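You operate a simulated robot arm through the tools that you are given. There is no shell and no other tool. Be economical: measure what you need, move in short steps, check, and stop when the job is done.

You are at the controls of a simulated two-armed robot. One attempt, no reset.

Task
Hook up the oil trolley and pump the tank up to the green band.
Fine: tall red plug in the black cup, yellow hose connector in the fill socket and left there; yellow lever shut after; no spill. Where these are worked on the way, their far stop is far enough and under half their travel is too little: yellow lever.

The check looks at the end state, three seconds after you hand in, the way a careful person would. Anything else that was tipped, shoved, dropped, spilled or broken makes it a failure.

Robot
Two 7-joint arms with two-finger grippers on one trunk, on a base that drives. Base frame: it is fixed to the floor where the robot stands at the start and does not move with it; the origin is under the middle of the robot, x ahead of it, y to its left, z up. Lengths are in m, angles in degrees, forces in N, time in s.
The left shoulder is at the start at [0.024, 0.169, 1.331], the right one opposite. With the tool pointing down near the work surface each hand reaches from about 0.1 to 0.68 m from the robot's upright axis, wherever it stands, measured 20 degrees to its own side. Places, roughly: black cup on the bracket [0.5, -0.2, 1.2]; fill socket [0.5, 0, 1.2]; pump handle [-1.1, -0.1, 1.1]; sight glass [0.6, -0.3, 1.2]; yellow lever [-0.9, 0.1, 0.9]. Payload 2.45 kg a hand.
The TCP of each hand is the grasp point between the finger pads, 0.026 m short of the fingertips. In the tool frame z runs along the fingers and y along their closing line. Largest opening 0.096 m; the body of the gripper starts 0.069 m behind the TCP.
Orientation is that of the tool frame in the base frame, as a unit quaternion [x, y, z, w]. With the fingers straight down and closing along the base's y, the tool's x points along the base's -x, its y along +y and its z along -z.

Tools
- The arms move only by the tool send_rows. It takes "left_motion", "right_motion" or both (then of equal length, played together; a hand with none holds still); each is a list of rows, each an object of numbers (a shift or turn left out is 0, a gripper value left out holds the last): "tx", "ty", "tz": the shift along the base's x, y, z in m; "rx", "ry", "rz": the turn, a rotation vector about the base's x, y, z in degrees; "jaw": the gripper command, from -1 (shut) to 1 (fully open), values between in proportion. In form: [{"tx": .., "ty": .., "tz": .., "rx": .., "ry": .., "rz": .., "jaw": ..}, ...]. A call has 1 to 20 rows; each row shifts and turns the commanded pose from where the row before left it. Rows are played at 5 a second. More than 0.05 m and 8.6 degrees between two rows, or a gripper value outside its range, and nothing of the call is played. A pose out of reach is approached as far as the arm can. The call stops where the force on the tool passes 90 N (or 10 N more than at its start, if that is more) or the arm is blocked; 0.2 s more then pass. The fingers move at their own pace and stop on an object; they squeeze with about 29 N. The grip force told is the motor's: it shows also when the fingers shut on nothing. Time passes only in rows, and 0.2 s behind the last, so rows that do not move let the fingers close. The reply holds the time, the measured pose of the TCP, the force on the tool along the base axes, the opening and the grip force, in the units named above and with some noise, with the torque about the TCP (base axes, N m) and any sound that the robot's microphone picked up.
- Cameras (640 x 400 px; columns grow to the right, rows downward): "scene" is now at [0.0426, 0.0118, 1.7829]; the picture's right is [0.05, -1.00, 0.01], its down [-0.93, -0.05, -0.36] and it looks along [0.36, 0.01, -0.93] (base axes); focal length 214 px, centre (320, 200). "left" rides on the left gripper at [0.082, -0.003, -0.098] in its tool frame; the picture's right is [0.04, 1.00, 0.00], its down [-0.73, 0.03, -0.68] and it looks along [-0.68, 0.03, 0.73] (tool axes); focal length 256 px, centre (320, 200). "right" rides on the right gripper at [0.082, 0.003, -0.098] in its tool frame; the picture's right is [-0.04, 1.00, 0.00], its down [-0.73, -0.03, -0.68] and it looks along [-0.68, -0.03, 0.73] (tool axes); focal length 256 px, centre (320, 200). There is no depth. A picture from a camera that has moved, and an enlarged one, comes with that camera's place and axes in the base frame and with its lens.
- camera(camera): a new picture of that camera. The clock stands still meanwhile.
- move_column(by): slides the trunk up (or, below 0, down) by that many m; the arms and the scene camera ride with it, the base frame stays. It gives what a move gives, with no picture.
- base_move(legs): drives the robot by 1 to 6 legs, each [ahead, left, turn to the left] in m, m and degrees, along the robot's own axes; the way and the turn of a leg run together, so that a leg with both is an arc; at most 1.5 m and 180 degrees a leg. The arms and the cameras ride along, it lands a little off, and it stops where it bumps. It gives what a move gives.
- aim_head(pan, tilt): turns the head with the scene camera to pan (to the left, within 120 degrees either way) and tilt (down, from -29 to 69), counted from straight ahead of the robot. It gives what a move gives.
- inspect(camera, box): a new picture of the part [left, top, right, bottom] of that camera's present view, enlarged. The clock stands still meanwhile.
- close_job(): hands the job in; it is judged then, once.

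Work in short steps. Places have to be worked out from the pictures, the camera data and where the tool is seen: move nearer, look again, correct. Check each grasp and each placing, and mend what went wrong. You have 120 turns and 88 pictures in all, those below and enlarged ones among them. Open the grippers and draw the arms clear of the work before you hand the job in, unless the task says otherwise; then end with one line.

The tools are called by a JSON object that holds its "api" and its "payload". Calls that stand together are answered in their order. send_rows: Moves the arms, as the interface text tells. Its arguments: {"type":"object","properties":{"left_motion":{"type":"array","items":{"type":"object","properties":{"tx":{"type":"number"},"ty":{"type":"number"},"tz":{"type":"number"},"rx":{"type":"number"},"ry":{"type":"number"},"rz":{"type":"number"},"jaw":{"type":"number"}}}},"right_motion":{"type":"array","items":{"type":"object","properties":{"tx":{"type":"number"},"ty":{"type":"number"},"tz":{"type":"number"},"rx":{"type":"number"},"ry":{"type":"number"},"rz":{"type":"number"},"jaw":{"type":"number"}}}}},"required":[]} The other tools are called the same way: move_column (by) slides the trunk up or down; base_move (legs) drives the base; aim_head (pan, tilt) turns the head that bears the scene camera; camera (camera) takes a picture; inspect (camera, box) takes an enlarged picture of a part of a camera's view; close_job () hands the job in.

At the start:

```text
time_s: 0.0
left_eef_pos: [0.3352, 0.4268, 1.4211]
left_ee_rot: [0.0, 1.0, -0.002, 0.0]
left_force: [-0.1, 0.6, -0.3]
left_torque: [-0.01, -0.03, -0.02]
left_gripper_width: 0.096
left_finger_force: 0.0
right_eef_pos: [0.4537, 0.0086, 1.4805]
right_ee_rot: [0.0, 1.0, -0.002, 0.001]
right_force: [0.4, -0.5, 0.6]
right_torque: [0.0, -0.02, 0.03]
right_gripper_width: 0.0958
right_finger_force: 0.1
trunk travel left (down, up): [-0.5, 0.067]
robot x, y, heading: [0.0013, 0.0005, -0.0]
head pan, tilt: [2.8, 68.8]
```

scene: 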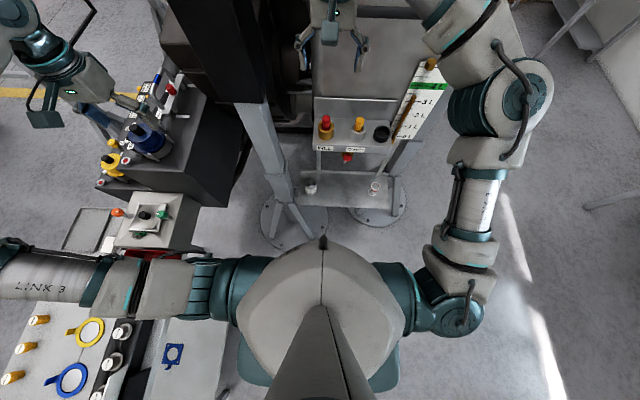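
right: 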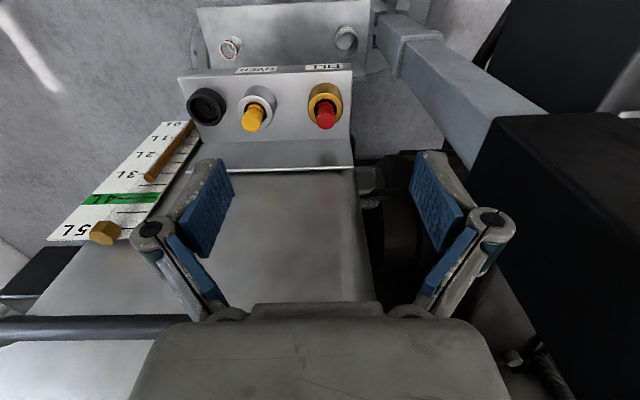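
left: 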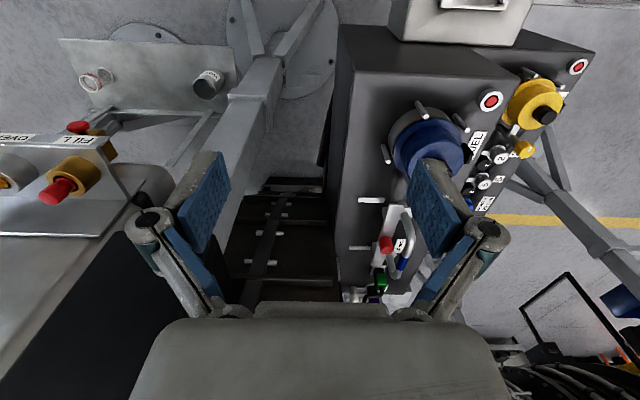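

The bracket shows the black cup, a yellow overflow plug and the red plug in the FILL socket. I'll zoom in on it with the right camera.

{"api": "inspect", "payload": {"camera": "right", "box": [170, 50, 370, 175]}}

{"api": "inspect", "payload": {"camera": "scene", "box": [280, 50, 460, 210]}}

{"api": "aim_head", "payload": {"pan": 120, "tilt": 40}}

{"api": "camera", "payload": {"camera": "scene"}}

```text
3.20 times, centred on (270, 112) of right
camera zoom: at [0.3727, 0.0142, 1.5784], right [0.04, 1.0, 0.0], down [0.73, -0.03, 0.68], along [0.68, -0.03, -0.73], focal length 819 px, centre (480, 480)
```

zoom: 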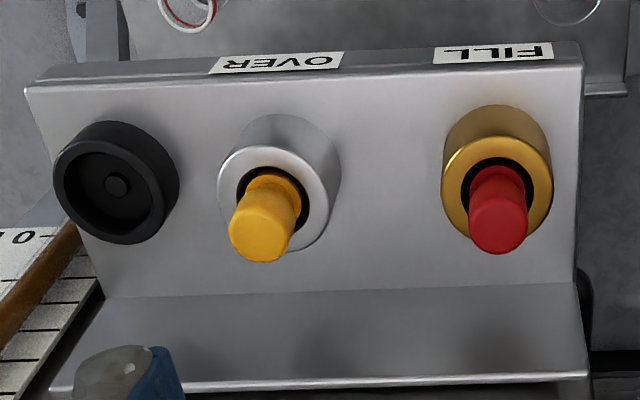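

```text
2.50 times, centred on (370, 130) of scene
camera zoom: at [0.0426, 0.0118, 1.7829], right [0.05, -1.0, 0.01], down [-0.93, -0.05, -0.36], along [0.36, 0.01, -0.93], focal length 536 px, centre (195, 375)
```

zoom: 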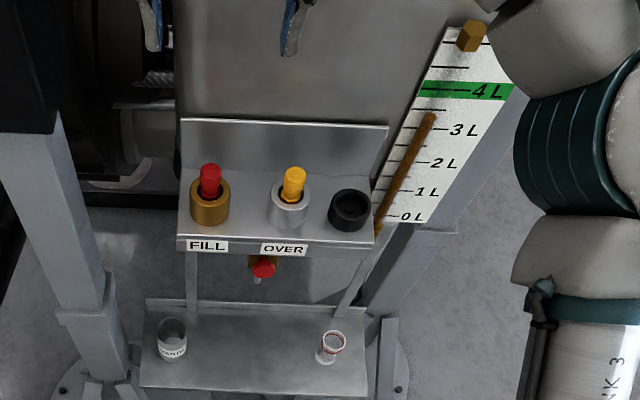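

```text
time_s: 2.0
left_eef_pos: [0.3339, 0.4233, 1.4238]
left_ee_rot: [0.0, 1.0, 0.0, 0.001]
left_force: [-0.8, -0.2, -0.1]
left_torque: [0.0, 0.0, 0.0]
left_gripper_width: 0.096
left_finger_force: 0.1
right_eef_pos: [0.4505, 0.0067, 1.4822]
right_ee_rot: [0.0, 1.0, 0.0, 0.0]
right_force: [0.3, 0.1, 0.5]
right_torque: [-0.04, -0.01, -0.01]
right_gripper_width: 0.0962
right_finger_force: 0.1
trunk travel left (down, up): [-0.5, 0.067]
robot x, y, heading: [0.0036, -0.0024, -0.3]
head pan, tilt: [120.0, 40.0]
```

```text
82 pictures are left
camera scene: at [-0.0556, 0.082, 1.819], right [0.87, 0.5, 0.0], down [0.32, -0.56, -0.76], along [-0.38, 0.66, -0.64], focal length 214 px, centre (320, 200)
```

scene: 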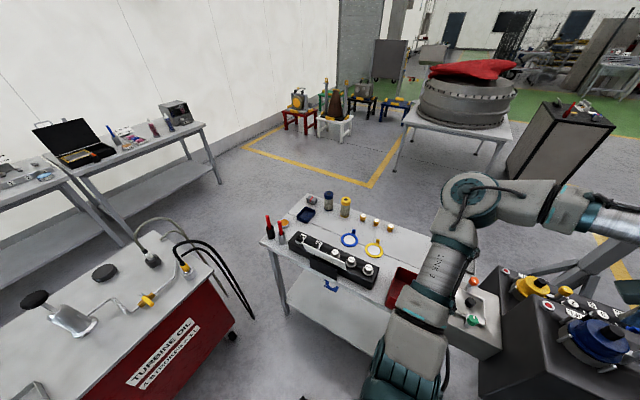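

The trolley sits behind and to the left: pump, yellow lever on the pipe, and hose ends at its right edge. I'll zoom in on it.

{"api": "inspect", "payload": {"camera": "scene", "box": [0, 200, 280, 400]}}

{"api": "aim_head", "payload": {"pan": -120, "tilt": 40}}

{"api": "camera", "payload": {"camera": "scene"}}

```text
2.00 times, centred on (140, 300) of scene
camera zoom: at [-0.0556, 0.082, 1.819], right [0.87, 0.5, 0.0], down [0.32, -0.56, -0.76], along [-0.38, 0.66, -0.64], focal length 429 px, centre (680, 0)
```

zoom: 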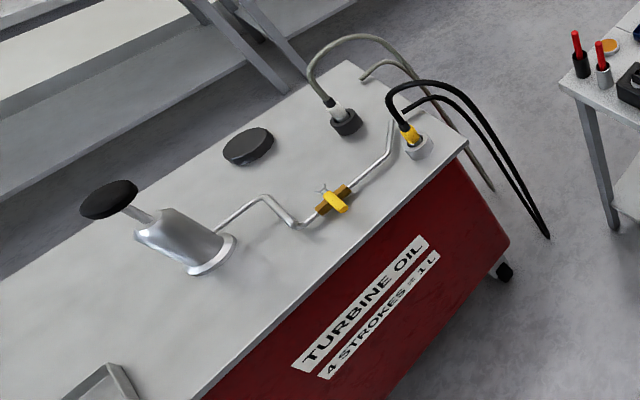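

```text
time_s: 5.3
left_eef_pos: [0.3338, 0.4206, 1.4237]
left_ee_rot: [0.0, 1.0, 0.0, 0.001]
left_force: [-0.1, -0.8, 0.0]
left_torque: [0.02, 0.02, 0.0]
left_gripper_width: 0.0962
left_finger_force: 0.0
right_eef_pos: [0.4509, 0.0033, 1.4832]
right_ee_rot: [-0.001, 1.0, 0.001, 0.001]
right_force: [-0.5, 0.7, 0.4]
right_torque: [0.0, -0.01, 0.05]
right_gripper_width: 0.0959
right_finger_force: 0.2
trunk travel left (down, up): [-0.5, 0.067]
robot x, y, heading: [-0.0, -0.0006, 0.1]
head pan, tilt: [-120.0, 40.0]
```

```text
80 pictures are left
camera scene: at [-0.0557, -0.069, 1.8195], right [-0.87, 0.5, 0.0], down [0.32, 0.55, -0.77], along [-0.38, -0.67, -0.64], focal length 214 px, centre (320, 200)
```

scene: 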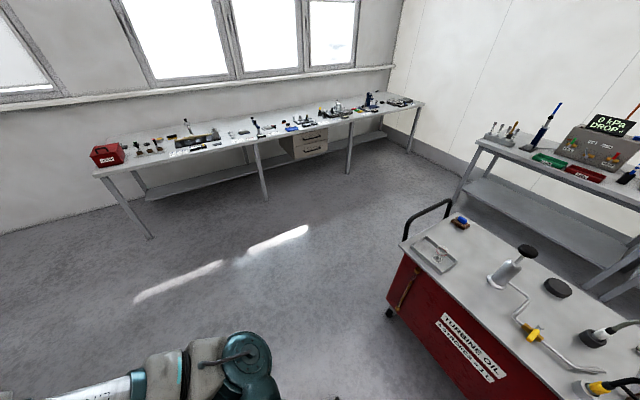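

The plug top is near (0.552, 0.013, 1.217), the rim at z≈1.163 and the cup centre near (0.545, -0.186, 1.165). I'll bring the right hand above the plug with a reduced opening and look.

{"api": "send_rows", "payload": {"right_motion": [{"tx": 0.034, "tz": -0.03, "jaw": 0.3}, {"tx": 0.034, "tz": -0.035}, {"tx": 0.033, "ty": 0.008, "tz": -0.035}, {"tz": -0.04}, {"tz": -0.03}, {}]}}

{"api": "camera", "payload": {"camera": "right"}}

{"api": "aim_head", "payload": {"pan": -2, "tilt": 50}}

{"api": "camera", "payload": {"camera": "scene"}}

```text
time_s: 6.8
left_eef_pos: [0.3315, 0.4194, 1.4253]
left_ee_rot: [0.0, 1.0, 0.001, 0.0]
left_force: [-0.2, -0.5, 0.5]
left_torque: [0.0, -0.01, 0.02]
left_gripper_width: 0.0957
left_finger_force: 0.0
right_eef_pos: [0.5512, 0.0101, 1.3123]
right_ee_rot: [0.001, 1.0, 0.001, 0.0]
right_force: [0.0, 0.7, -0.1]
right_torque: [-0.02, -0.02, 0.01]
right_gripper_width: 0.0623
right_finger_force: 0.0
trunk travel left (down, up): [-0.5, 0.067]
robot x, y, heading: [-0.0007, 0.0015, 0.1]
head pan, tilt: [-120.0, 40.0]
```

```text
79 pictures are left
camera right: at [0.4706, 0.0147, 1.41], right [0.04, 1.0, 0.0], down [0.73, -0.03, 0.68], along [0.68, -0.03, -0.73], focal length 256 px, centre (320, 200)
```

right: 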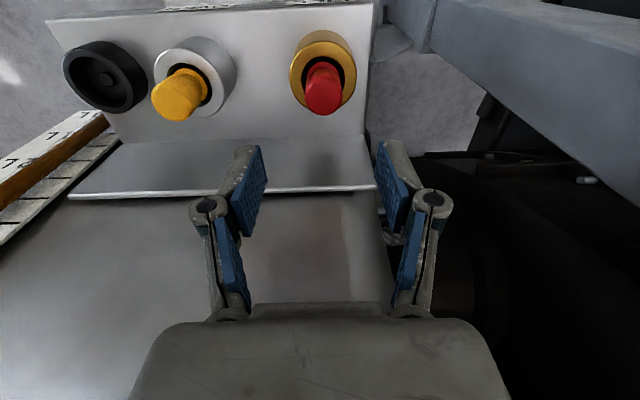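

```text
time_s: 8.7
left_eef_pos: [0.3343, 0.4203, 1.4241]
left_ee_rot: [-0.002, 1.0, 0.001, 0.001]
left_force: [0.2, 0.3, 0.7]
left_torque: [0.01, -0.03, -0.04]
left_gripper_width: 0.0962
left_finger_force: 0.0
right_eef_pos: [0.5516, 0.0113, 1.3131]
right_ee_rot: [0.0, 1.0, 0.001, 0.001]
right_force: [-0.2, 0.0, 0.0]
right_torque: [0.0, -0.01, -0.04]
right_gripper_width: 0.0625
right_finger_force: 0.1
trunk travel left (down, up): [-0.5, 0.067]
robot x, y, heading: [0.0067, 0.002, -0.1]
head pan, tilt: [-2.0, 50.0]
```

```text
78 pictures are left
camera scene: at [0.0647, 0.0021, 1.8048], right [-0.04, -1.0, 0.0], down [-0.77, 0.03, -0.64], along [0.64, -0.02, -0.77], focal length 214 px, centre (320, 200)
```

scene: 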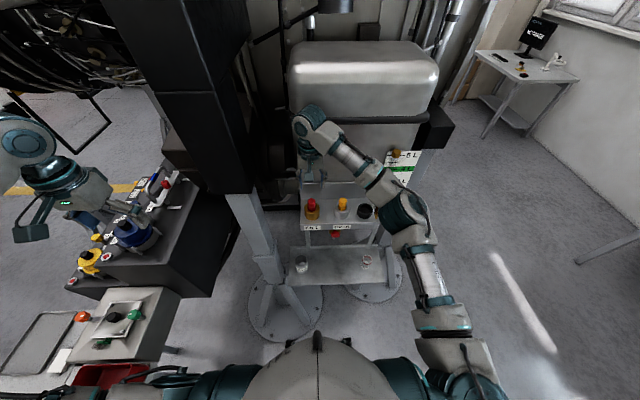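

The new ray confirms the plug at (0.5526, 0.013). I'll descend over it to z≈1.197 and close.

{"api": "send_rows", "payload": {"right_motion": [{"tx": 0.001, "ty": 0.0025, "tz": -0.04}, {"tz": -0.04}, {"tz": -0.034}, {"jaw": -1}, {}, {}, {}]}}

{"api": "camera", "payload": {"camera": "right"}}

```text
time_s: 10.3
left_eef_pos: [0.3326, 0.42, 1.4238]
left_ee_rot: [-0.002, 1.0, 0.001, 0.001]
left_force: [0.3, 0.4, -0.3]
left_torque: [0.01, -0.02, -0.04]
left_gripper_width: 0.0963
left_finger_force: 0.0
right_eef_pos: [0.5529, 0.013, 1.1983]
right_ee_rot: [0.0, 1.0, 0.001, 0.001]
right_force: [0.6, 1.6, 1.0]
right_torque: [1.56, -0.56, -0.2]
right_gripper_width: 0.0561
right_finger_force: 45.1
trunk travel left (down, up): [-0.5, 0.067]
robot x, y, heading: [0.0017, 0.0001, -0.0]
head pan, tilt: [-2.0, 50.0]
```

```text
77 pictures are left
camera right: at [0.4717, 0.0178, 1.295], right [0.04, 1.0, 0.0], down [0.73, -0.03, 0.68], along [0.68, -0.03, -0.73], focal length 256 px, centre (320, 200)
```

right: 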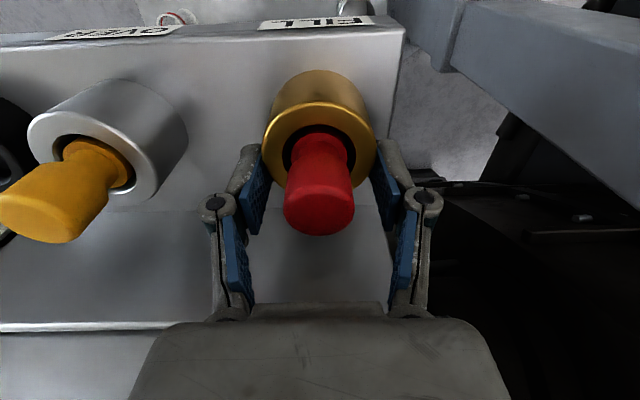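

The fingers stopped at 0.056 m, so the tips have caught the gold rim (its top is nearer z≈1.178). I'll open, rise 14 mm and close on the plug itself.

{"api": "send_rows", "payload": {"right_motion": [{"jaw": 0.3}, {}, {"tz": 0.014}, {"jaw": -1}, {}, {}, {}]}}

{"api": "camera", "payload": {"camera": "right"}}

```text
time_s: 11.9
left_eef_pos: [0.3324, 0.4212, 1.4248]
left_ee_rot: [-0.001, 1.0, 0.001, 0.001]
left_force: [-0.7, 0.1, 0.6]
left_torque: [-0.04, -0.02, 0.0]
left_gripper_width: 0.0958
left_finger_force: 0.0
right_eef_pos: [0.5521, 0.0137, 1.2116]
right_ee_rot: [0.0, 1.0, 0.001, 0.0]
right_force: [-1.9, 0.5, -4.2]
right_torque: [0.25, -0.25, 0.5]
right_gripper_width: 0.0557
right_finger_force: 45.4
trunk travel left (down, up): [-0.5, 0.067]
robot x, y, heading: [-0.0006, 0.0013, 0.2]
head pan, tilt: [-2.0, 50.0]
```

```text
76 pictures are left
camera right: at [0.4716, 0.0179, 1.3091], right [0.04, 1.0, 0.0], down [0.73, -0.03, 0.68], along [0.68, -0.03, -0.73], focal length 256 px, centre (320, 200)
```

right: 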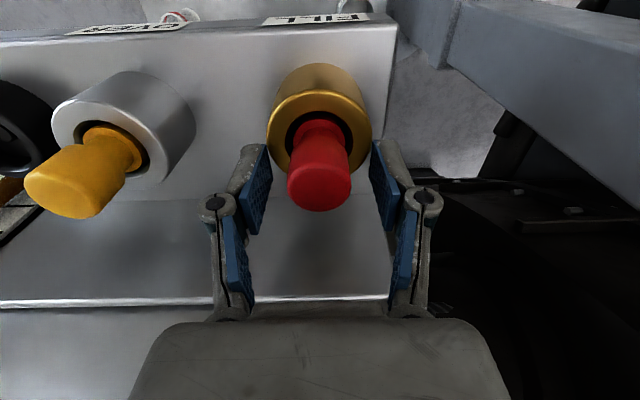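

Still gripping the rim: re-triangulating with plug-tip edges puts the plug axis at x≈0.541 with its tip near z≈1.228 and rim ≈1.186. I'll open, rise 12 mm more, shift back 11 mm, and close.

{"api": "send_rows", "payload": {"right_motion": [{"jaw": 0.3}, {}, {"tz": 0.012}, {"tx": -0.011}, {"jaw": -1}, {}, {}, {}]}}

{"api": "camera", "payload": {"camera": "right"}}

```text
time_s: 13.7
left_eef_pos: [0.3329, 0.4205, 1.4237]
left_ee_rot: [-0.001, 1.0, 0.001, 0.0]
left_force: [0.3, 0.7, -0.1]
left_torque: [-0.01, -0.03, -0.02]
left_gripper_width: 0.0958
left_finger_force: 0.1
right_eef_pos: [0.541, 0.0129, 1.2241]
right_ee_rot: [0.0, 1.0, 0.001, 0.001]
right_force: [-0.1, 0.2, 5.4]
right_torque: [-0.09, -0.05, 0.02]
right_gripper_width: 0.0256
right_finger_force: 28.8
trunk travel left (down, up): [-0.5, 0.067]
robot x, y, heading: [-0.0001, -0.003, -0.1]
head pan, tilt: [-2.0, 50.0]
```

```text
75 pictures are left
camera right: at [0.4606, 0.0177, 1.3214], right [0.04, 1.0, 0.0], down [0.73, -0.03, 0.68], along [0.68, -0.03, -0.73], focal length 256 px, centre (320, 200)
```

right: 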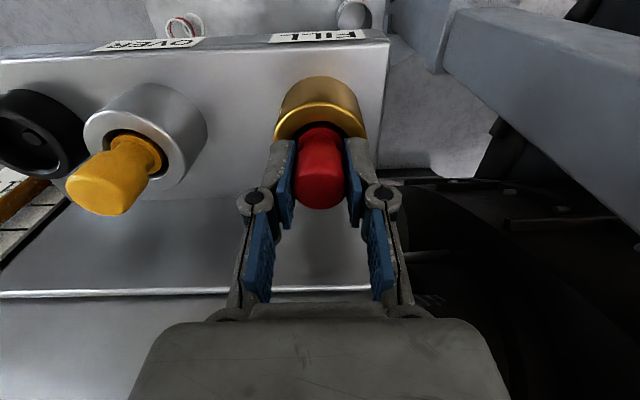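

Now the plug is held (0.0256 m, 29 N). I'll pull up gently and look.

{"api": "send_rows", "payload": {"right_motion": [{"tz": 0.01}, {"tz": 0.015}, {"tz": 0.025}, {"tz": 0.025}, {"tz": 0.025}, {}]}}

{"api": "camera", "payload": {"camera": "right"}}

{"api": "inspect", "payload": {"camera": "scene", "box": [260, 120, 460, 245]}}

```text
time_s: 15.1
left_eef_pos: [0.3337, 0.4209, 1.4245]
left_ee_rot: [-0.001, 1.0, 0.001, 0.0]
left_force: [-0.5, 0.8, -0.9]
left_torque: [-0.03, 0.01, -0.02]
left_gripper_width: 0.096
left_finger_force: 0.0
right_eef_pos: [0.5418, 0.0139, 1.3247]
right_ee_rot: [0.0, 1.0, 0.001, 0.001]
right_force: [0.0, -0.1, 0.4]
right_torque: [0.02, 0.0, 0.01]
right_gripper_width: 0.0258
right_finger_force: 29.0
trunk travel left (down, up): [-0.5, 0.067]
robot x, y, heading: [-0.003, 0.0024, 0.3]
head pan, tilt: [-2.0, 50.0]
```

```text
74 pictures are left
camera right: at [0.4617, 0.0192, 1.4218], right [0.04, 1.0, 0.0], down [0.73, -0.03, 0.68], along [0.68, -0.03, -0.73], focal length 256 px, centre (320, 200)
```

right: 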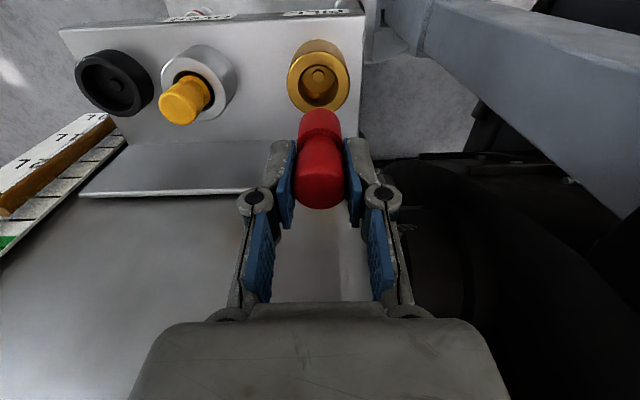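

```text
3.20 times, centred on (360, 182) of scene
camera zoom: at [0.0647, 0.0025, 1.8048], right [-0.03, -1.0, 0.0], down [-0.77, 0.02, -0.64], along [0.64, -0.02, -0.77], focal length 686 px, centre (192, 256)
```

zoom: 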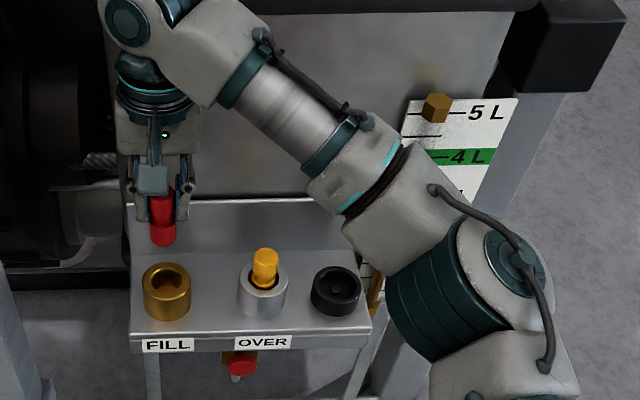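

Plug is out with its stem visible. Two-view estimates put the cup at about (0.541, -0.180, rim 1.163); I'll move over it, staying high, and look.

{"api": "send_rows", "payload": {"right_motion": [{"tz": 0.02}, {"ty": -0.04}, {"ty": -0.04}, {"ty": -0.04}, {"ty": -0.04}, {"ty": -0.033}, {}]}}

{"api": "camera", "payload": {"camera": "right"}}

{"api": "inspect", "payload": {"camera": "scene", "box": [260, 120, 460, 245]}}

```text
time_s: 16.7
left_eef_pos: [0.3328, 0.4222, 1.4235]
left_ee_rot: [0.0, 1.0, 0.0, 0.001]
left_force: [0.5, -0.2, 0.2]
left_torque: [0.02, -0.03, -0.01]
left_gripper_width: 0.0958
left_finger_force: 0.0
right_eef_pos: [0.5424, -0.1792, 1.3453]
right_ee_rot: [0.0, 1.0, 0.0, 0.0]
right_force: [0.2, 0.2, 0.5]
right_torque: [0.02, 0.05, -0.02]
right_gripper_width: 0.0259
right_finger_force: 29.2
trunk travel left (down, up): [-0.5, 0.067]
robot x, y, heading: [0.0001, 0.0016, -0.1]
head pan, tilt: [-2.0, 50.0]
```

```text
72 pictures are left
camera right: at [0.4618, -0.1739, 1.443], right [0.04, 1.0, 0.0], down [0.73, -0.03, 0.68], along [0.68, -0.03, -0.73], focal length 256 px, centre (320, 200)
```

right: 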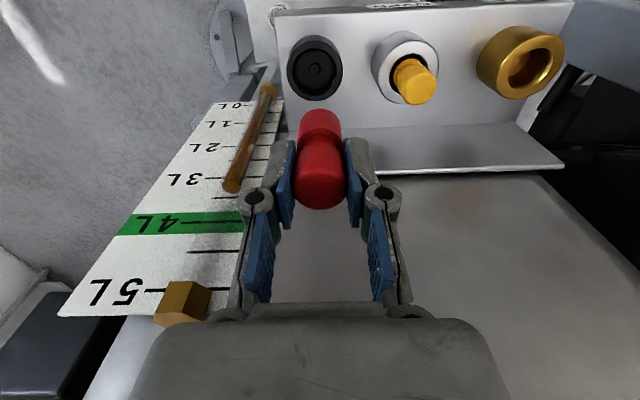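

```text
3.20 times, centred on (360, 182) of scene
camera zoom: at [0.0648, 0.0003, 1.8048], right [-0.04, -1.0, 0.0], down [-0.77, 0.03, -0.64], along [0.64, -0.02, -0.77], focal length 686 px, centre (192, 256)
```

zoom: 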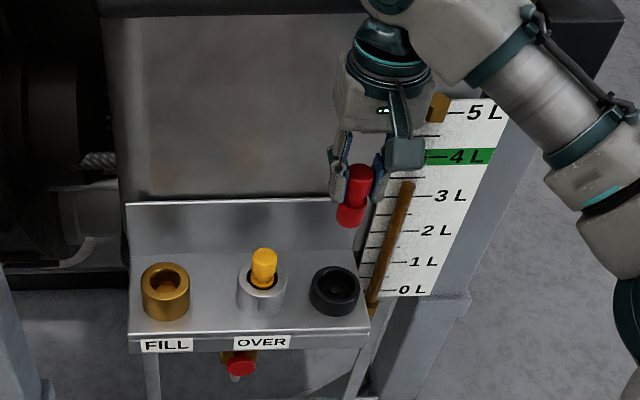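

Cup appears at (0.541, -0.183). I'll trim y, go down 0.09 and check alignment.

{"api": "send_rows", "payload": {"right_motion": [{"tx": -0.001, "ty": -0.0035, "tz": -0.03}, {"tz": -0.03}, {"tz": -0.025}, {}]}}

{"api": "inspect", "payload": {"camera": "right", "box": [240, 20, 400, 220]}}

{"api": "inspect", "payload": {"camera": "scene", "box": [320, 160, 400, 240]}}

```text
time_s: 17.7
left_eef_pos: [0.3328, 0.4214, 1.4242]
left_ee_rot: [-0.001, 1.0, 0.0, 0.0]
left_force: [0.7, -0.2, -0.2]
left_torque: [0.01, -0.01, -0.02]
left_gripper_width: 0.0959
left_finger_force: 0.1
right_eef_pos: [0.5405, -0.1821, 1.2605]
right_ee_rot: [0.0, 1.0, 0.001, 0.0]
right_force: [-0.3, 0.6, -0.9]
right_torque: [0.03, 0.02, 0.01]
right_gripper_width: 0.0259
right_finger_force: 29.5
trunk travel left (down, up): [-0.5, 0.067]
robot x, y, heading: [0.0016, -0.0005, 0.0]
head pan, tilt: [-2.0, 50.0]
```

```text
2.00 times, centred on (320, 120) of right
camera zoom: at [0.4601, -0.178, 1.3571], right [0.04, 1.0, 0.0], down [0.73, -0.03, 0.68], along [0.68, -0.03, -0.73], focal length 512 px, centre (320, 360)
```

zoom: 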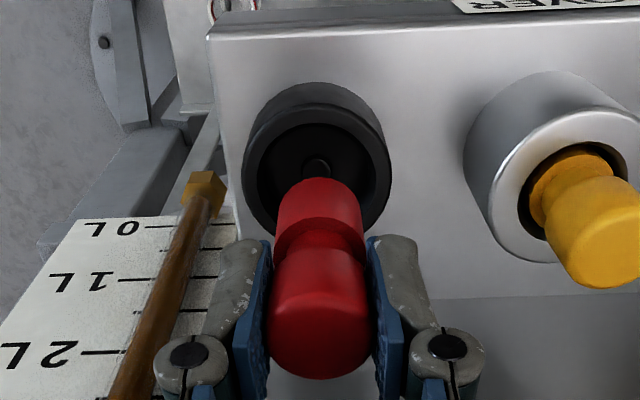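

```text
5.00 times, centred on (360, 200) of scene
camera zoom: at [0.0641, -0.0005, 1.8049], right [-0.03, -1.0, 0.0], down [-0.77, 0.03, -0.64], along [0.64, -0.02, -0.77], focal length 1072 px, centre (120, 200)
```

zoom: 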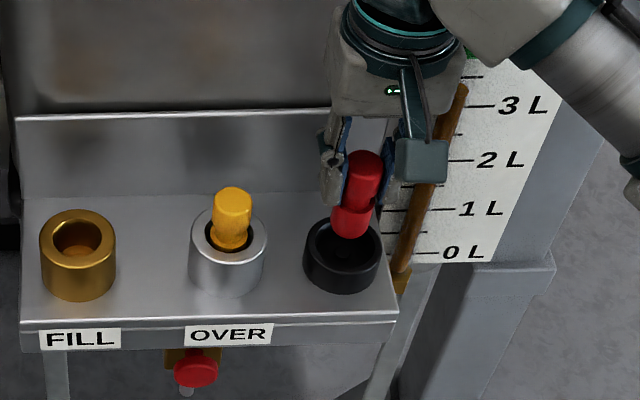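

Well aligned over the cup. I'll lower slowly until it seats.

{"api": "send_rows", "payload": {"right_motion": [{"tz": -0.02}, {"tz": -0.015}, {"tz": -0.01}, {"tz": -0.006}, {"tz": -0.005}]}}

{"api": "inspect", "payload": {"camera": "right", "box": [240, 20, 400, 220]}}

```text
time_s: 18.9
left_eef_pos: [0.332, 0.4204, 1.4249]
left_ee_rot: [-0.001, 1.0, 0.0, 0.002]
left_force: [0.4, -0.6, -0.1]
left_torque: [0.01, 0.0, -0.04]
left_gripper_width: 0.0958
left_finger_force: 0.1
right_eef_pos: [0.5387, -0.181, 1.205]
right_ee_rot: [0.001, 1.0, 0.001, 0.002]
right_force: [-0.9, -2.3, 25.6]
right_torque: [-0.07, 0.02, -0.02]
right_gripper_width: 0.0257
right_finger_force: 28.7
trunk travel left (down, up): [-0.5, 0.067]
robot x, y, heading: [-0.001, -0.0037, -0.5]
head pan, tilt: [-2.0, 50.0]
```

```text
2.00 times, centred on (320, 120) of right
camera zoom: at [0.4572, -0.1773, 1.302], right [0.04, 1.0, 0.0], down [0.73, -0.03, 0.68], along [0.68, -0.03, -0.73], focal length 512 px, centre (320, 360)
```

zoom: 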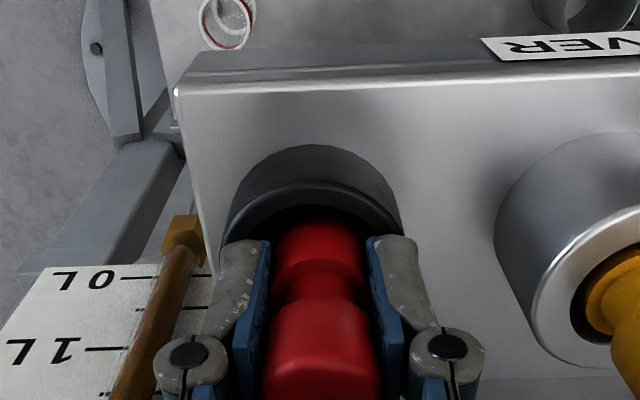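

Contact at 26 N with the waist near the rim; I'll push a few mm more to see whether it seats.

{"api": "send_rows", "payload": {"right_motion": [{"tz": -0.004}, {"tz": -0.004}, {}]}}

{"api": "inspect", "payload": {"camera": "scene", "box": [320, 160, 400, 240]}}

```text
time_s: 19.7
left_eef_pos: [0.3294, 0.4222, 1.4244]
left_ee_rot: [-0.001, 1.0, 0.0, 0.003]
left_force: [-0.9, -0.2, 0.3]
left_torque: [0.0, 0.04, 0.01]
left_gripper_width: 0.0961
left_finger_force: 0.1
right_eef_pos: [0.5374, -0.1815, 1.2016]
right_ee_rot: [0.0, 1.0, 0.002, 0.006]
right_force: [3.5, -0.4, 50.8]
right_torque: [0.35, 0.17, -0.06]
right_gripper_width: 0.0257
right_finger_force: 29.2
trunk travel left (down, up): [-0.5, 0.067]
robot x, y, heading: [0.0004, 0.0007, -0.3]
head pan, tilt: [-2.0, 50.0]
```

```text
5.00 times, centred on (360, 200) of scene
camera zoom: at [0.0548, 0.0029, 1.8057], right [-0.03, -1.0, 0.0], down [-0.76, 0.02, -0.64], along [0.64, -0.02, -0.76], focal length 1072 px, centre (120, 200)
```

zoom: 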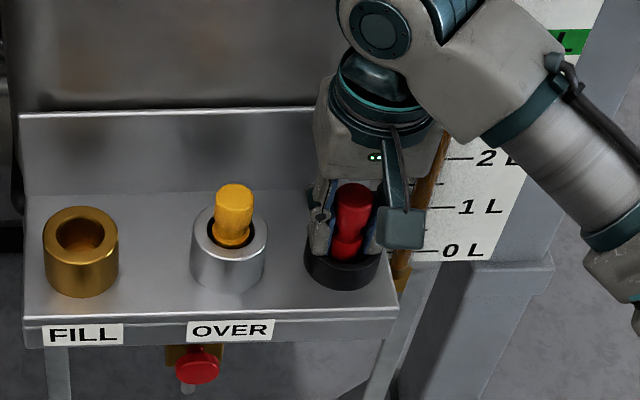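

Firmly on the bottom (51 N). I'll ease off, open, and rise straight up.

{"api": "send_rows", "payload": {"right_motion": [{"tz": 0.004}, {"tz": 0.004}, {"jaw": 0.1}, {}, {"tz": 0.03}, {"tz": 0.04}, {"tz": 0.04}, {}]}}

{"api": "inspect", "payload": {"camera": "right", "box": [220, 10, 420, 180]}}

{"api": "inspect", "payload": {"camera": "scene", "box": [320, 160, 400, 240]}}

```text
time_s: 21.5
left_eef_pos: [0.3326, 0.4198, 1.4244]
left_ee_rot: [-0.001, 1.0, 0.001, 0.001]
left_force: [-0.3, -0.9, -0.1]
left_torque: [0.0, -0.01, 0.0]
left_gripper_width: 0.096
left_finger_force: 0.0
right_eef_pos: [0.5402, -0.1834, 1.3141]
right_ee_rot: [0.0, 1.0, 0.001, 0.001]
right_force: [-0.4, 0.4, 0.3]
right_torque: [0.02, 0.02, 0.01]
right_gripper_width: 0.0528
right_finger_force: 0.1
trunk travel left (down, up): [-0.5, 0.067]
robot x, y, heading: [-0.0035, 0.0003, -0.1]
head pan, tilt: [-2.0, 50.0]
```

```text
2.35 times, centred on (320, 95) of right
camera zoom: at [0.4609, -0.1786, 1.4103], right [0.04, 1.0, 0.0], down [0.73, -0.03, 0.68], along [0.68, -0.03, -0.73], focal length 602 px, centre (320, 447)
```

zoom: 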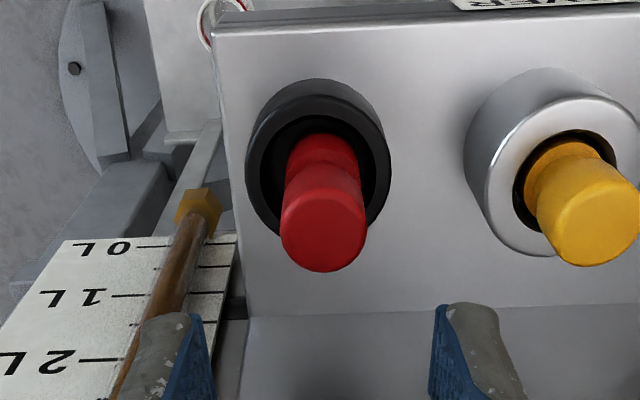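

```text
5.00 times, centred on (360, 200) of scene
camera zoom: at [0.0641, 0.0002, 1.8048], right [-0.03, -1.0, 0.0], down [-0.77, 0.03, -0.64], along [0.64, -0.02, -0.77], focal length 1072 px, centre (120, 200)
```

zoom: 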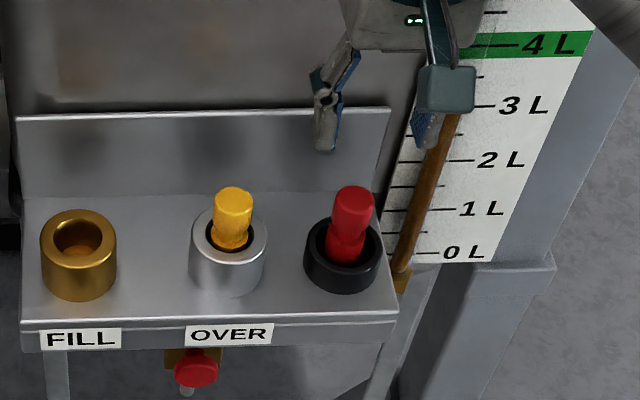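

The red plug stands in the cup. Next I'll retract the right arm, back away from the bracket and turn towards the trolley.

{"api": "send_rows", "payload": {"right_motion": [{"tx": -0.04, "tz": 0.04}, {"tx": -0.045, "tz": 0.03}, {"tx": -0.045, "tz": 0.02, "ty": -0.02}, {"tx": -0.045, "ty": -0.03}, {"tx": -0.045, "ty": -0.03}], "left_motion": [{"tx": -0.01}, {"ty": -0.02}, {"ty": -0.03}, {"ty": -0.03}, {"ty": -0.02}]}}

{"api": "base_move", "payload": {"legs": [[-0.15, 0, 0], [0, 0, 180]]}}

{"api": "aim_head", "payload": {"pan": 0, "tilt": 45}}

{"api": "camera", "payload": {"camera": "scene"}}

```text
refused: row 1 steps farther than a row can; nothing moved
```

```text
time_s: 30.3
left_eef_pos: [-0.4761, -0.4258, 1.424]
left_ee_rot: [1.0, 0.008, -0.001, 0.0]
left_force: [-0.5, -1.0, -0.4]
left_torque: [0.05, 0.0, -0.01]
left_gripper_width: 0.0958
left_finger_force: 0.1
right_eef_pos: [-0.6943, 0.1742, 1.3123]
right_ee_rot: [1.0, 0.007, 0.0, 0.0]
right_force: [-0.2, -0.4, -0.4]
right_torque: [0.01, 0.0, 0.01]
right_gripper_width: 0.053
right_finger_force: 0.0
trunk travel left (down, up): [-0.5, 0.067]
robot x, y, heading: [-0.153, -0.0019, -179.5]
head pan, tilt: [-2.0, 50.0]
```

```text
time_s: 30.9
left_eef_pos: [-0.4743, -0.4249, 1.424]
left_ee_rot: [1.0, 0.007, -0.002, 0.0]
left_force: [0.2, 0.8, 0.1]
left_torque: [0.0, 0.0, 0.0]
left_gripper_width: 0.0961
left_finger_force: 0.1
right_eef_pos: [-0.6918, 0.177, 1.3139]
right_ee_rot: [1.0, 0.007, -0.001, 0.002]
right_force: [0.6, 0.4, -0.1]
right_torque: [0.0, -0.03, 0.03]
right_gripper_width: 0.0529
right_finger_force: 0.1
trunk travel left (down, up): [-0.5, 0.067]
robot x, y, heading: [-0.1495, -0.0014, -179.5]
head pan, tilt: [0.0, 45.0]
```

```text
64 pictures are left
camera scene: at [-0.2191, -0.0036, 1.8117], right [-0.01, 1.0, 0.0], down [0.71, 0.01, -0.7], along [-0.7, -0.01, -0.71], focal length 214 px, centre (320, 200)
```

scene: 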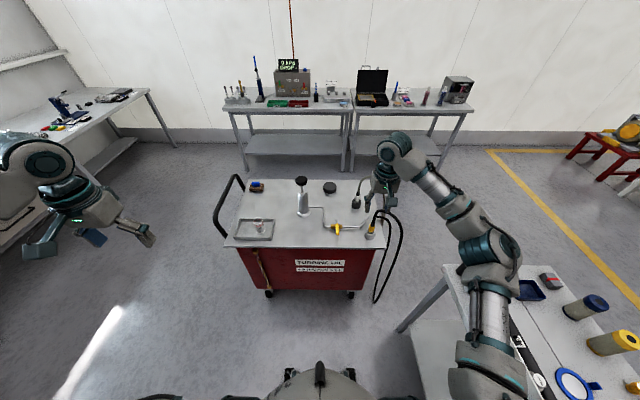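

The base turn went fine although the arm retraction was refused. I'll pull the right arm back now and look at the trolley.

{"api": "send_rows", "payload": {"right_motion": [{"tx": 0.03, "tz": 0.03}, {"tx": 0.03, "tz": 0.03}, {"tx": 0.03, "ty": 0.03}, {"tx": 0.03, "ty": 0.03}, {"tx": 0.03, "ty": 0.03}, {"ty": 0.03}, {}]}}

{"api": "inspect", "payload": {"camera": "scene", "box": [220, 160, 420, 285]}}

```text
time_s: 32.5
left_eef_pos: [-0.4761, -0.423, 1.4238]
left_ee_rot: [1.0, 0.007, -0.002, 0.001]
left_force: [0.4, -0.7, -0.1]
left_torque: [0.0, 0.0, -0.02]
left_gripper_width: 0.096
left_finger_force: 0.0
right_eef_pos: [-0.5432, 0.2967, 1.3751]
right_ee_rot: [1.0, 0.007, -0.001, 0.001]
right_force: [0.0, -0.6, -0.3]
right_torque: [0.04, -0.03, -0.01]
right_gripper_width: 0.0528
right_finger_force: 0.1
trunk travel left (down, up): [-0.5, 0.067]
robot x, y, heading: [-0.1497, -0.0006, -179.0]
head pan, tilt: [0.0, 45.0]
```

```text
3.20 times, centred on (320, 222) of scene
camera zoom: at [-0.2188, -0.002, 1.8117], right [-0.01, 1.0, 0.0], down [0.71, 0.01, -0.7], along [-0.7, -0.01, -0.71], focal length 686 px, centre (320, 128)
```

zoom: 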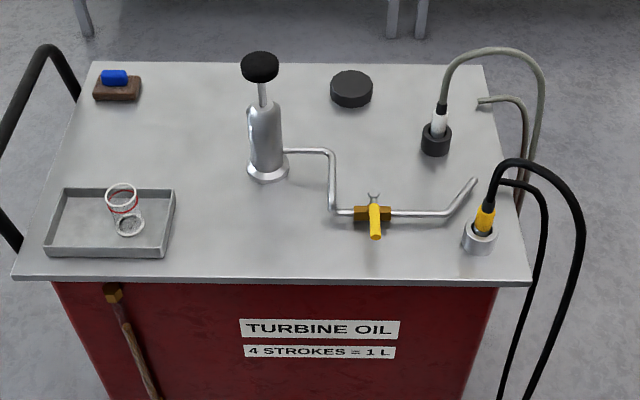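

The lever is crosswise to the pipe (shut), and the yellow connector is at about (-0.878, 0.249, 0.943) with its hose leaving upward and to +y. I'll drive closer, and use the left hand for the connector so the hose stays on the robot's left when plugging.

{"api": "base_move", "payload": {"legs": [[0.2, -0.12, 0]]}}

{"api": "aim_head", "payload": {"pan": -10, "tilt": 55}}

{"api": "camera", "payload": {"camera": "scene"}}

```text
time_s: 34.3
left_eef_pos: [-0.6726, -0.3073, 1.4259]
left_ee_rot: [1.0, 0.007, -0.004, 0.001]
left_force: [-0.6, -0.5, 0.3]
left_torque: [0.0, -0.01, -0.02]
left_gripper_width: 0.096
left_finger_force: 0.0
right_eef_pos: [-0.7394, 0.4127, 1.3768]
right_ee_rot: [1.0, 0.006, -0.003, 0.0]
right_force: [0.7, 0.1, 1.3]
right_torque: [0.0, 0.02, -0.02]
right_gripper_width: 0.0531
right_finger_force: 0.2
trunk travel left (down, up): [-0.5, 0.067]
robot x, y, heading: [-0.3518, 0.1146, -179.3]
head pan, tilt: [0.0, 45.0]
```

```text
time_s: 35.0
left_eef_pos: [-0.6747, -0.3092, 1.4261]
left_ee_rot: [1.0, 0.007, -0.002, 0.001]
left_force: [-0.3, -0.9, -0.1]
left_torque: [0.03, 0.02, 0.0]
left_gripper_width: 0.0959
left_finger_force: 0.1
right_eef_pos: [-0.7418, 0.4125, 1.3758]
right_ee_rot: [1.0, 0.007, -0.004, 0.001]
right_force: [-0.2, 0.4, 0.1]
right_torque: [-0.02, -0.02, 0.01]
right_gripper_width: 0.0528
right_finger_force: 0.0
trunk travel left (down, up): [-0.5, 0.067]
robot x, y, heading: [-0.3542, 0.1196, -179.4]
head pan, tilt: [-10.0, 55.0]
```

```text
62 pictures are left
camera scene: at [-0.4073, 0.1234, 1.7985], right [0.16, 0.99, 0.0], down [0.81, -0.13, -0.57], along [-0.57, 0.09, -0.82], focal length 214 px, centre (320, 200)
```

scene: 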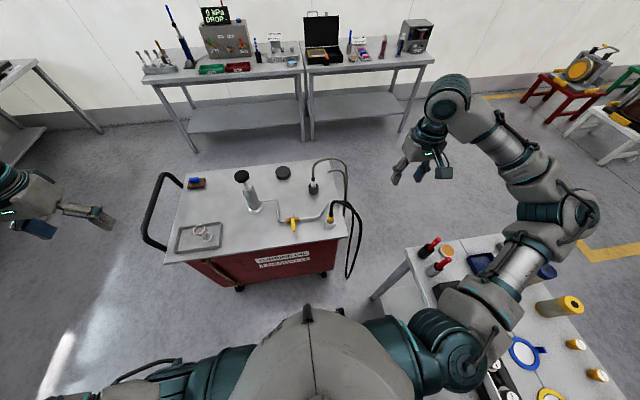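

I'll bring the left hand over toward the connector, tilting it 40° so the hose can rise clear of the palm, and move the right arm out of the way.

{"api": "send_rows", "payload": {"left_motion": [{"ty": 0.045, "tz": -0.01, "ry": 8}, {"ty": 0.045, "tz": -0.01, "ry": 8}, {"ty": 0.045, "tz": -0.01, "ry": 8}, {"ty": 0.045, "tz": -0.01, "ry": 8}, {"ty": 0.045, "tz": -0.02, "ry": 8}, {"ty": 0.045, "tz": -0.02}, {"ty": 0.045, "tz": -0.02}, {"ty": 0.045, "tz": -0.02}, {"ty": 0.045, "tz": -0.02}, {"ty": 0.045, "tz": -0.02}, {"ty": 0.045, "tz": -0.02}, {"ty": 0.045, "tz": -0.02}, {"ty": 0.02, "tz": -0.04}, {"tz": -0.04}, {}], "right_motion": [{"tx": 0.04}, {"tx": 0.04}, {"tx": 0.04, "ty": 0.02}, {"ty": 0.03}, {}, {}, {}, {}, {}, {}, {}, {}, {}, {}, {}]}}

{"api": "camera", "payload": {"camera": "left"}}

{"api": "inspect", "payload": {"camera": "scene", "box": [240, 140, 400, 260]}}

```text
time_s: 38.2
left_eef_pos: [-0.7059, 0.0235, 1.2691]
left_ee_rot: [0.939, 0.007, -0.344, 0.0]
left_force: [0.0, 0.6, 0.3]
left_torque: [-0.01, -0.01, -0.04]
left_gripper_width: 0.096
left_finger_force: 0.0
left hand out of reach, approached as far as the arm can: row 5, 8, 9, 10, 11, 12, 13, 14
right_eef_pos: [-0.6214, 0.4686, 1.3744]
right_ee_rot: [1.0, 0.006, -0.002, 0.002]
right_force: [0.4, 0.0, 0.1]
right_torque: [0.01, 0.05, 0.01]
right_gripper_width: 0.0529
right_finger_force: 0.0
trunk travel left (down, up): [-0.5, 0.067]
robot x, y, heading: [-0.3507, 0.1179, -179.3]
head pan, tilt: [-10.0, 55.0]
```

```text
61 pictures are left
camera left: at [-0.5816, 0.0278, 1.2916], right [0.04, -1.0, -0.03], down [-0.12, -0.04, 0.99], along [-0.99, -0.04, -0.12], focal length 256 px, centre (320, 200)
```

left: 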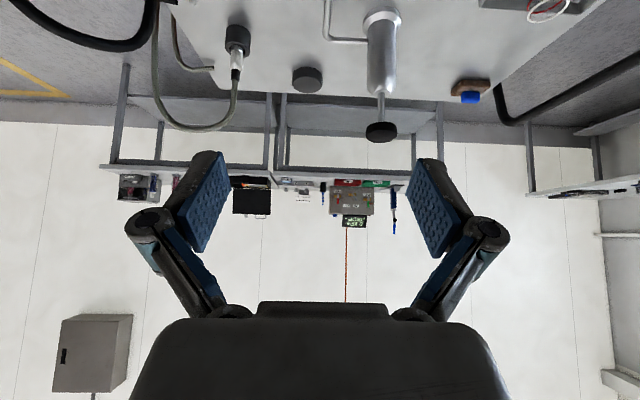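

```text
3.33 times, centred on (320, 200) of scene
camera zoom: at [-0.4092, 0.1286, 1.7984], right [0.16, 0.99, 0.0], down [0.81, -0.13, -0.57], along [-0.56, 0.09, -0.82], focal length 715 px, centre (320, 200)
```

zoom: 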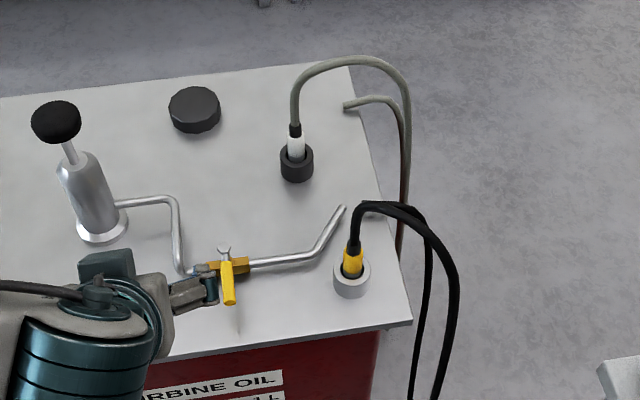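

The left hand can't reach that far across with the tilt. I'll reposition: robot to about (-0.45, -0.10) with heading ≈121°, so the connector lies to its left-front.

{"api": "base_move", "payload": {"legs": [[0.0, 0.218, 0], [0.1, 0, 0], [0, 0, -59]]}}

{"api": "aim_head", "payload": {"pan": 15, "tilt": 55}}

{"api": "camera", "payload": {"camera": "scene"}}

{"api": "camera", "payload": {"camera": "left"}}

```text
time_s: 43.2
left_eef_pos: [-0.7315, 0.1391, 1.2684]
left_ee_rot: [0.824, -0.451, -0.297, -0.172]
left_force: [-1.3, 0.9, 0.3]
left_torque: [0.01, -0.03, -0.03]
left_gripper_width: 0.0961
left_finger_force: 0.0
right_eef_pos: [-0.3098, 0.2986, 1.3788]
right_ee_rot: [0.877, -0.481, 0.0, -0.006]
right_force: [0.6, -0.1, 0.0]
right_torque: [0.05, 0.0, 0.05]
right_gripper_width: 0.0528
right_finger_force: 0.1
trunk travel left (down, up): [-0.5, 0.067]
robot x, y, heading: [-0.4519, -0.1046, 122.4]
head pan, tilt: [-10.0, 55.0]
```

```text
time_s: 44.1
left_eef_pos: [-0.7309, 0.1346, 1.2696]
left_ee_rot: [0.823, -0.451, -0.298, -0.173]
left_force: [-1.5, -1.8, -0.8]
left_torque: [0.06, -0.07, -0.06]
left_gripper_width: 0.0959
left_finger_force: 0.1
right_eef_pos: [-0.3084, 0.2944, 1.3786]
right_ee_rot: [0.877, -0.48, 0.0, -0.006]
right_force: [-0.3, -0.6, -0.1]
right_torque: [0.0, -0.05, 0.01]
right_gripper_width: 0.0527
right_finger_force: 0.0
trunk travel left (down, up): [-0.5, 0.067]
robot x, y, heading: [-0.457, -0.1073, 122.5]
head pan, tilt: [15.0, 55.0]
```

```text
59 pictures are left
camera scene: at [-0.5264, -0.0884, 1.7977], right [0.68, 0.73, 0.02], down [0.61, -0.55, -0.57], along [-0.41, 0.4, -0.82], focal length 214 px, centre (320, 200)
```

scene: 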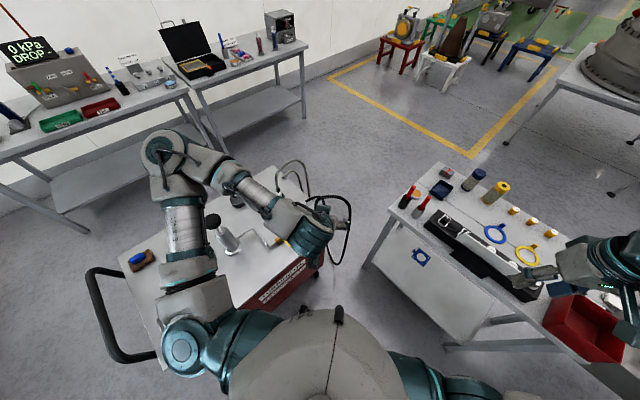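

```text
58 pictures are left
camera left: at [-0.6622, 0.0298, 1.2909], right [-0.83, -0.56, -0.04], down [-0.1, 0.08, 0.99], along [-0.55, 0.82, -0.12], focal length 256 px, centre (320, 200)
```

left: 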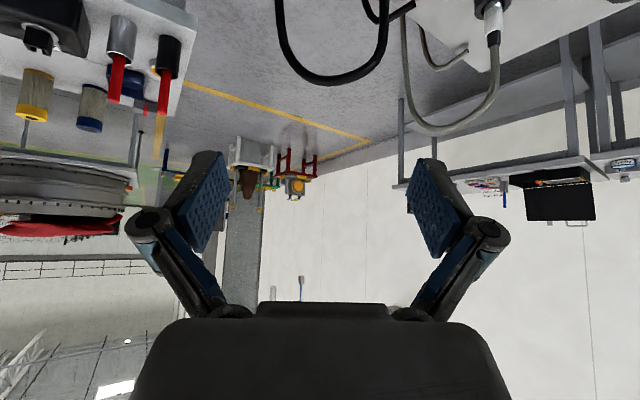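

Now within natural reach. I'll move to the pre-grasp about 12 cm short of the connector along the tool axis.

{"api": "send_rows", "payload": {"left_motion": [{"tx": -0.0177, "ty": 0.008, "tz": -0.0387}, {"tx": -0.0177, "ty": 0.008, "tz": -0.0387}, {"tx": -0.0177, "ty": 0.008, "tz": -0.0387}, {"tx": -0.0177, "ty": 0.008, "tz": -0.0387}, {"tx": -0.0177, "ty": 0.008, "tz": -0.0387}, {"tx": -0.0177, "ty": 0.007, "tz": -0.0387, "jaw": 0.6}, {}]}}

{"api": "camera", "payload": {"camera": "left"}}

{"api": "inspect", "payload": {"camera": "scene", "box": [220, 160, 360, 280]}}

```text
time_s: 45.7
left_eef_pos: [-0.8318, 0.186, 1.0584]
left_ee_rot: [0.823, -0.453, -0.302, -0.164]
left_force: [0.8, -0.2, -0.1]
left_torque: [-0.01, 0.02, 0.03]
left_gripper_width: 0.0767
left_finger_force: 0.1
left hand out of reach, approached as far as the arm can: row 5, 6
right_eef_pos: [-0.2826, 0.3113, 1.3723]
right_ee_rot: [0.876, -0.482, -0.005, 0.004]
right_force: [-0.5, 0.2, 0.1]
right_torque: [0.03, 0.01, -0.04]
right_gripper_width: 0.0529
right_finger_force: 0.0
trunk travel left (down, up): [-0.5, 0.067]
robot x, y, heading: [-0.4517, -0.1096, 122.0]
head pan, tilt: [15.0, 55.0]
```

```text
57 pictures are left
camera left: at [-0.7614, 0.0801, 1.0795], right [-0.83, -0.56, -0.02], down [-0.09, 0.09, 0.99], along [-0.55, 0.82, -0.12], focal length 256 px, centre (320, 200)
```

left: 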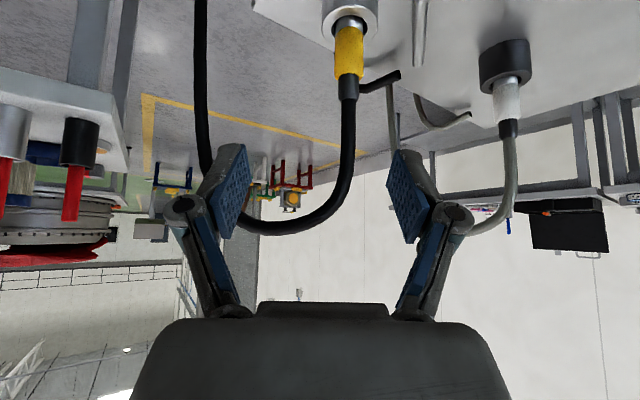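

```text
3.33 times, centred on (290, 220) of scene
camera zoom: at [-0.4754, -0.0554, 1.7985], right [0.68, 0.73, -0.01], down [0.59, -0.56, -0.57], along [-0.43, 0.38, -0.82], focal length 715 px, centre (420, 133)
```

zoom: 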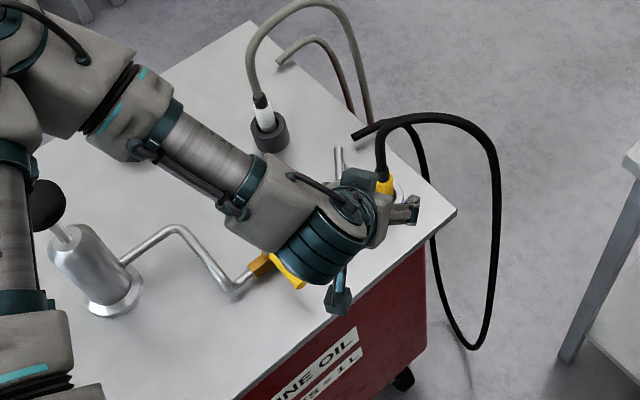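

The left hand is at its low reach limit, and re-triangulation puts the yellow body near (-0.903, 0.25, 0.915). I'll raise the hand and lower the trunk 0.2 m.

{"api": "send_rows", "payload": {"left_motion": [{"tz": 0.045}, {"tz": 0.045}, {"tz": 0.045}, {}]}}

{"api": "move_column", "payload": {"by": -0.2}}

{"api": "camera", "payload": {"camera": "left"}}

```text
time_s: 46.7
left_eef_pos: [-0.8334, 0.1842, 1.1933]
left_ee_rot: [0.823, -0.452, -0.301, -0.166]
left_force: [0.2, 0.1, -0.1]
left_torque: [-0.02, 0.01, 0.02]
left_gripper_width: 0.0767
left_finger_force: 0.1
right_eef_pos: [-0.2859, 0.3103, 1.3715]
right_ee_rot: [0.876, -0.482, -0.005, 0.002]
right_force: [-0.2, -0.3, 0.1]
right_torque: [0.05, -0.01, -0.01]
right_gripper_width: 0.0529
right_finger_force: 0.0
trunk travel left (down, up): [-0.5, 0.067]
robot x, y, heading: [-0.4522, -0.1044, 122.2]
head pan, tilt: [15.0, 55.0]
```

```text
time_s: 48.9
left_eef_pos: [-0.8526, 0.172, 0.9891]
left_ee_rot: [0.824, -0.449, -0.298, -0.173]
left_force: [-0.1, -1.3, 0.1]
left_torque: [0.06, -0.03, -0.05]
left_gripper_width: 0.0769
left_finger_force: 0.0
right_eef_pos: [-0.3123, 0.3038, 1.1699]
right_ee_rot: [0.877, -0.481, 0.015, 0.003]
right_force: [0.0, -0.2, 0.5]
right_torque: [0.01, -0.01, -0.01]
right_gripper_width: 0.0528
right_finger_force: 0.0
trunk travel left (down, up): [-0.3, 0.267]
robot x, y, heading: [-0.4515, -0.1064, 122.4]
head pan, tilt: [15.0, 55.0]
```

```text
55 pictures are left
camera left: at [-0.7829, 0.0666, 1.011], right [-0.83, -0.56, -0.04], down [-0.1, 0.08, 0.99], along [-0.55, 0.82, -0.12], focal length 256 px, centre (320, 200)
```

left: 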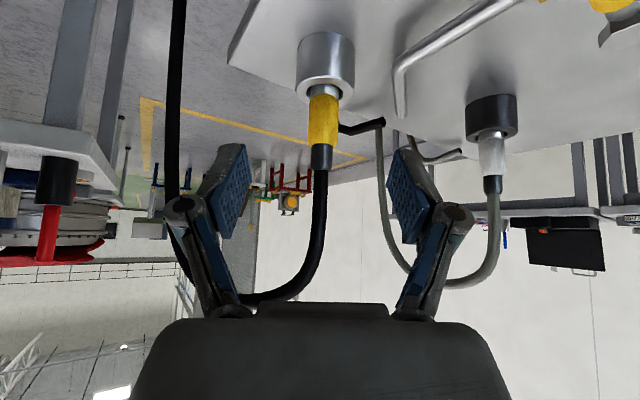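

Triangulated yellow body centre: (-0.907, 0.253, 0.910), straight along the hand's yaw. I'll advance so the TCP is at (-0.907, 0.253, 0.92) and check before closing.

{"api": "send_rows", "payload": {"left_motion": [{"tx": -0.018, "ty": 0.027, "tz": -0.023}, {"tx": -0.018, "ty": 0.027, "tz": -0.023}, {"tx": -0.018, "ty": 0.027, "tz": -0.023}, {}]}}

{"api": "camera", "payload": {"camera": "left"}}

```text
time_s: 49.9
left_eef_pos: [-0.8939, 0.2635, 0.921]
left_ee_rot: [0.823, -0.452, -0.3, -0.167]
left_force: [-1.2, -0.6, 1.0]
left_torque: [0.02, -0.07, -0.07]
left_gripper_width: 0.0811
left_finger_force: 1.5
right_eef_pos: [-0.2985, 0.3146, 1.1639]
right_ee_rot: [0.877, -0.481, 0.014, 0.01]
right_force: [0.2, 0.3, 0.4]
right_torque: [0.0, 0.0, -0.01]
right_gripper_width: 0.0529
right_finger_force: 0.1
trunk travel left (down, up): [-0.3, 0.267]
robot x, y, heading: [-0.4519, -0.1065, 122.4]
head pan, tilt: [15.0, 55.0]
```

```text
54 pictures are left
camera left: at [-0.8252, 0.1574, 0.9416], right [-0.83, -0.56, -0.03], down [-0.09, 0.09, 0.99], along [-0.55, 0.82, -0.12], focal length 256 px, centre (320, 200)
```

left: 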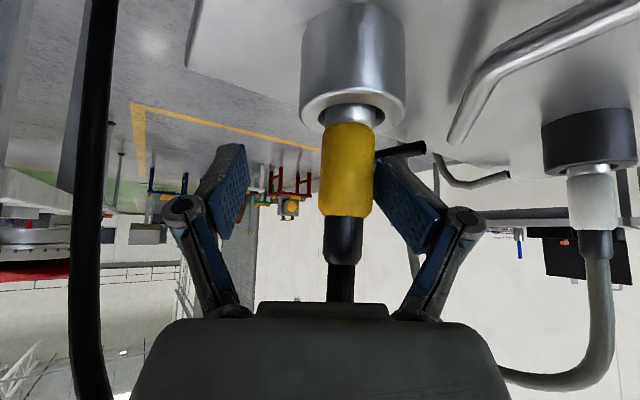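

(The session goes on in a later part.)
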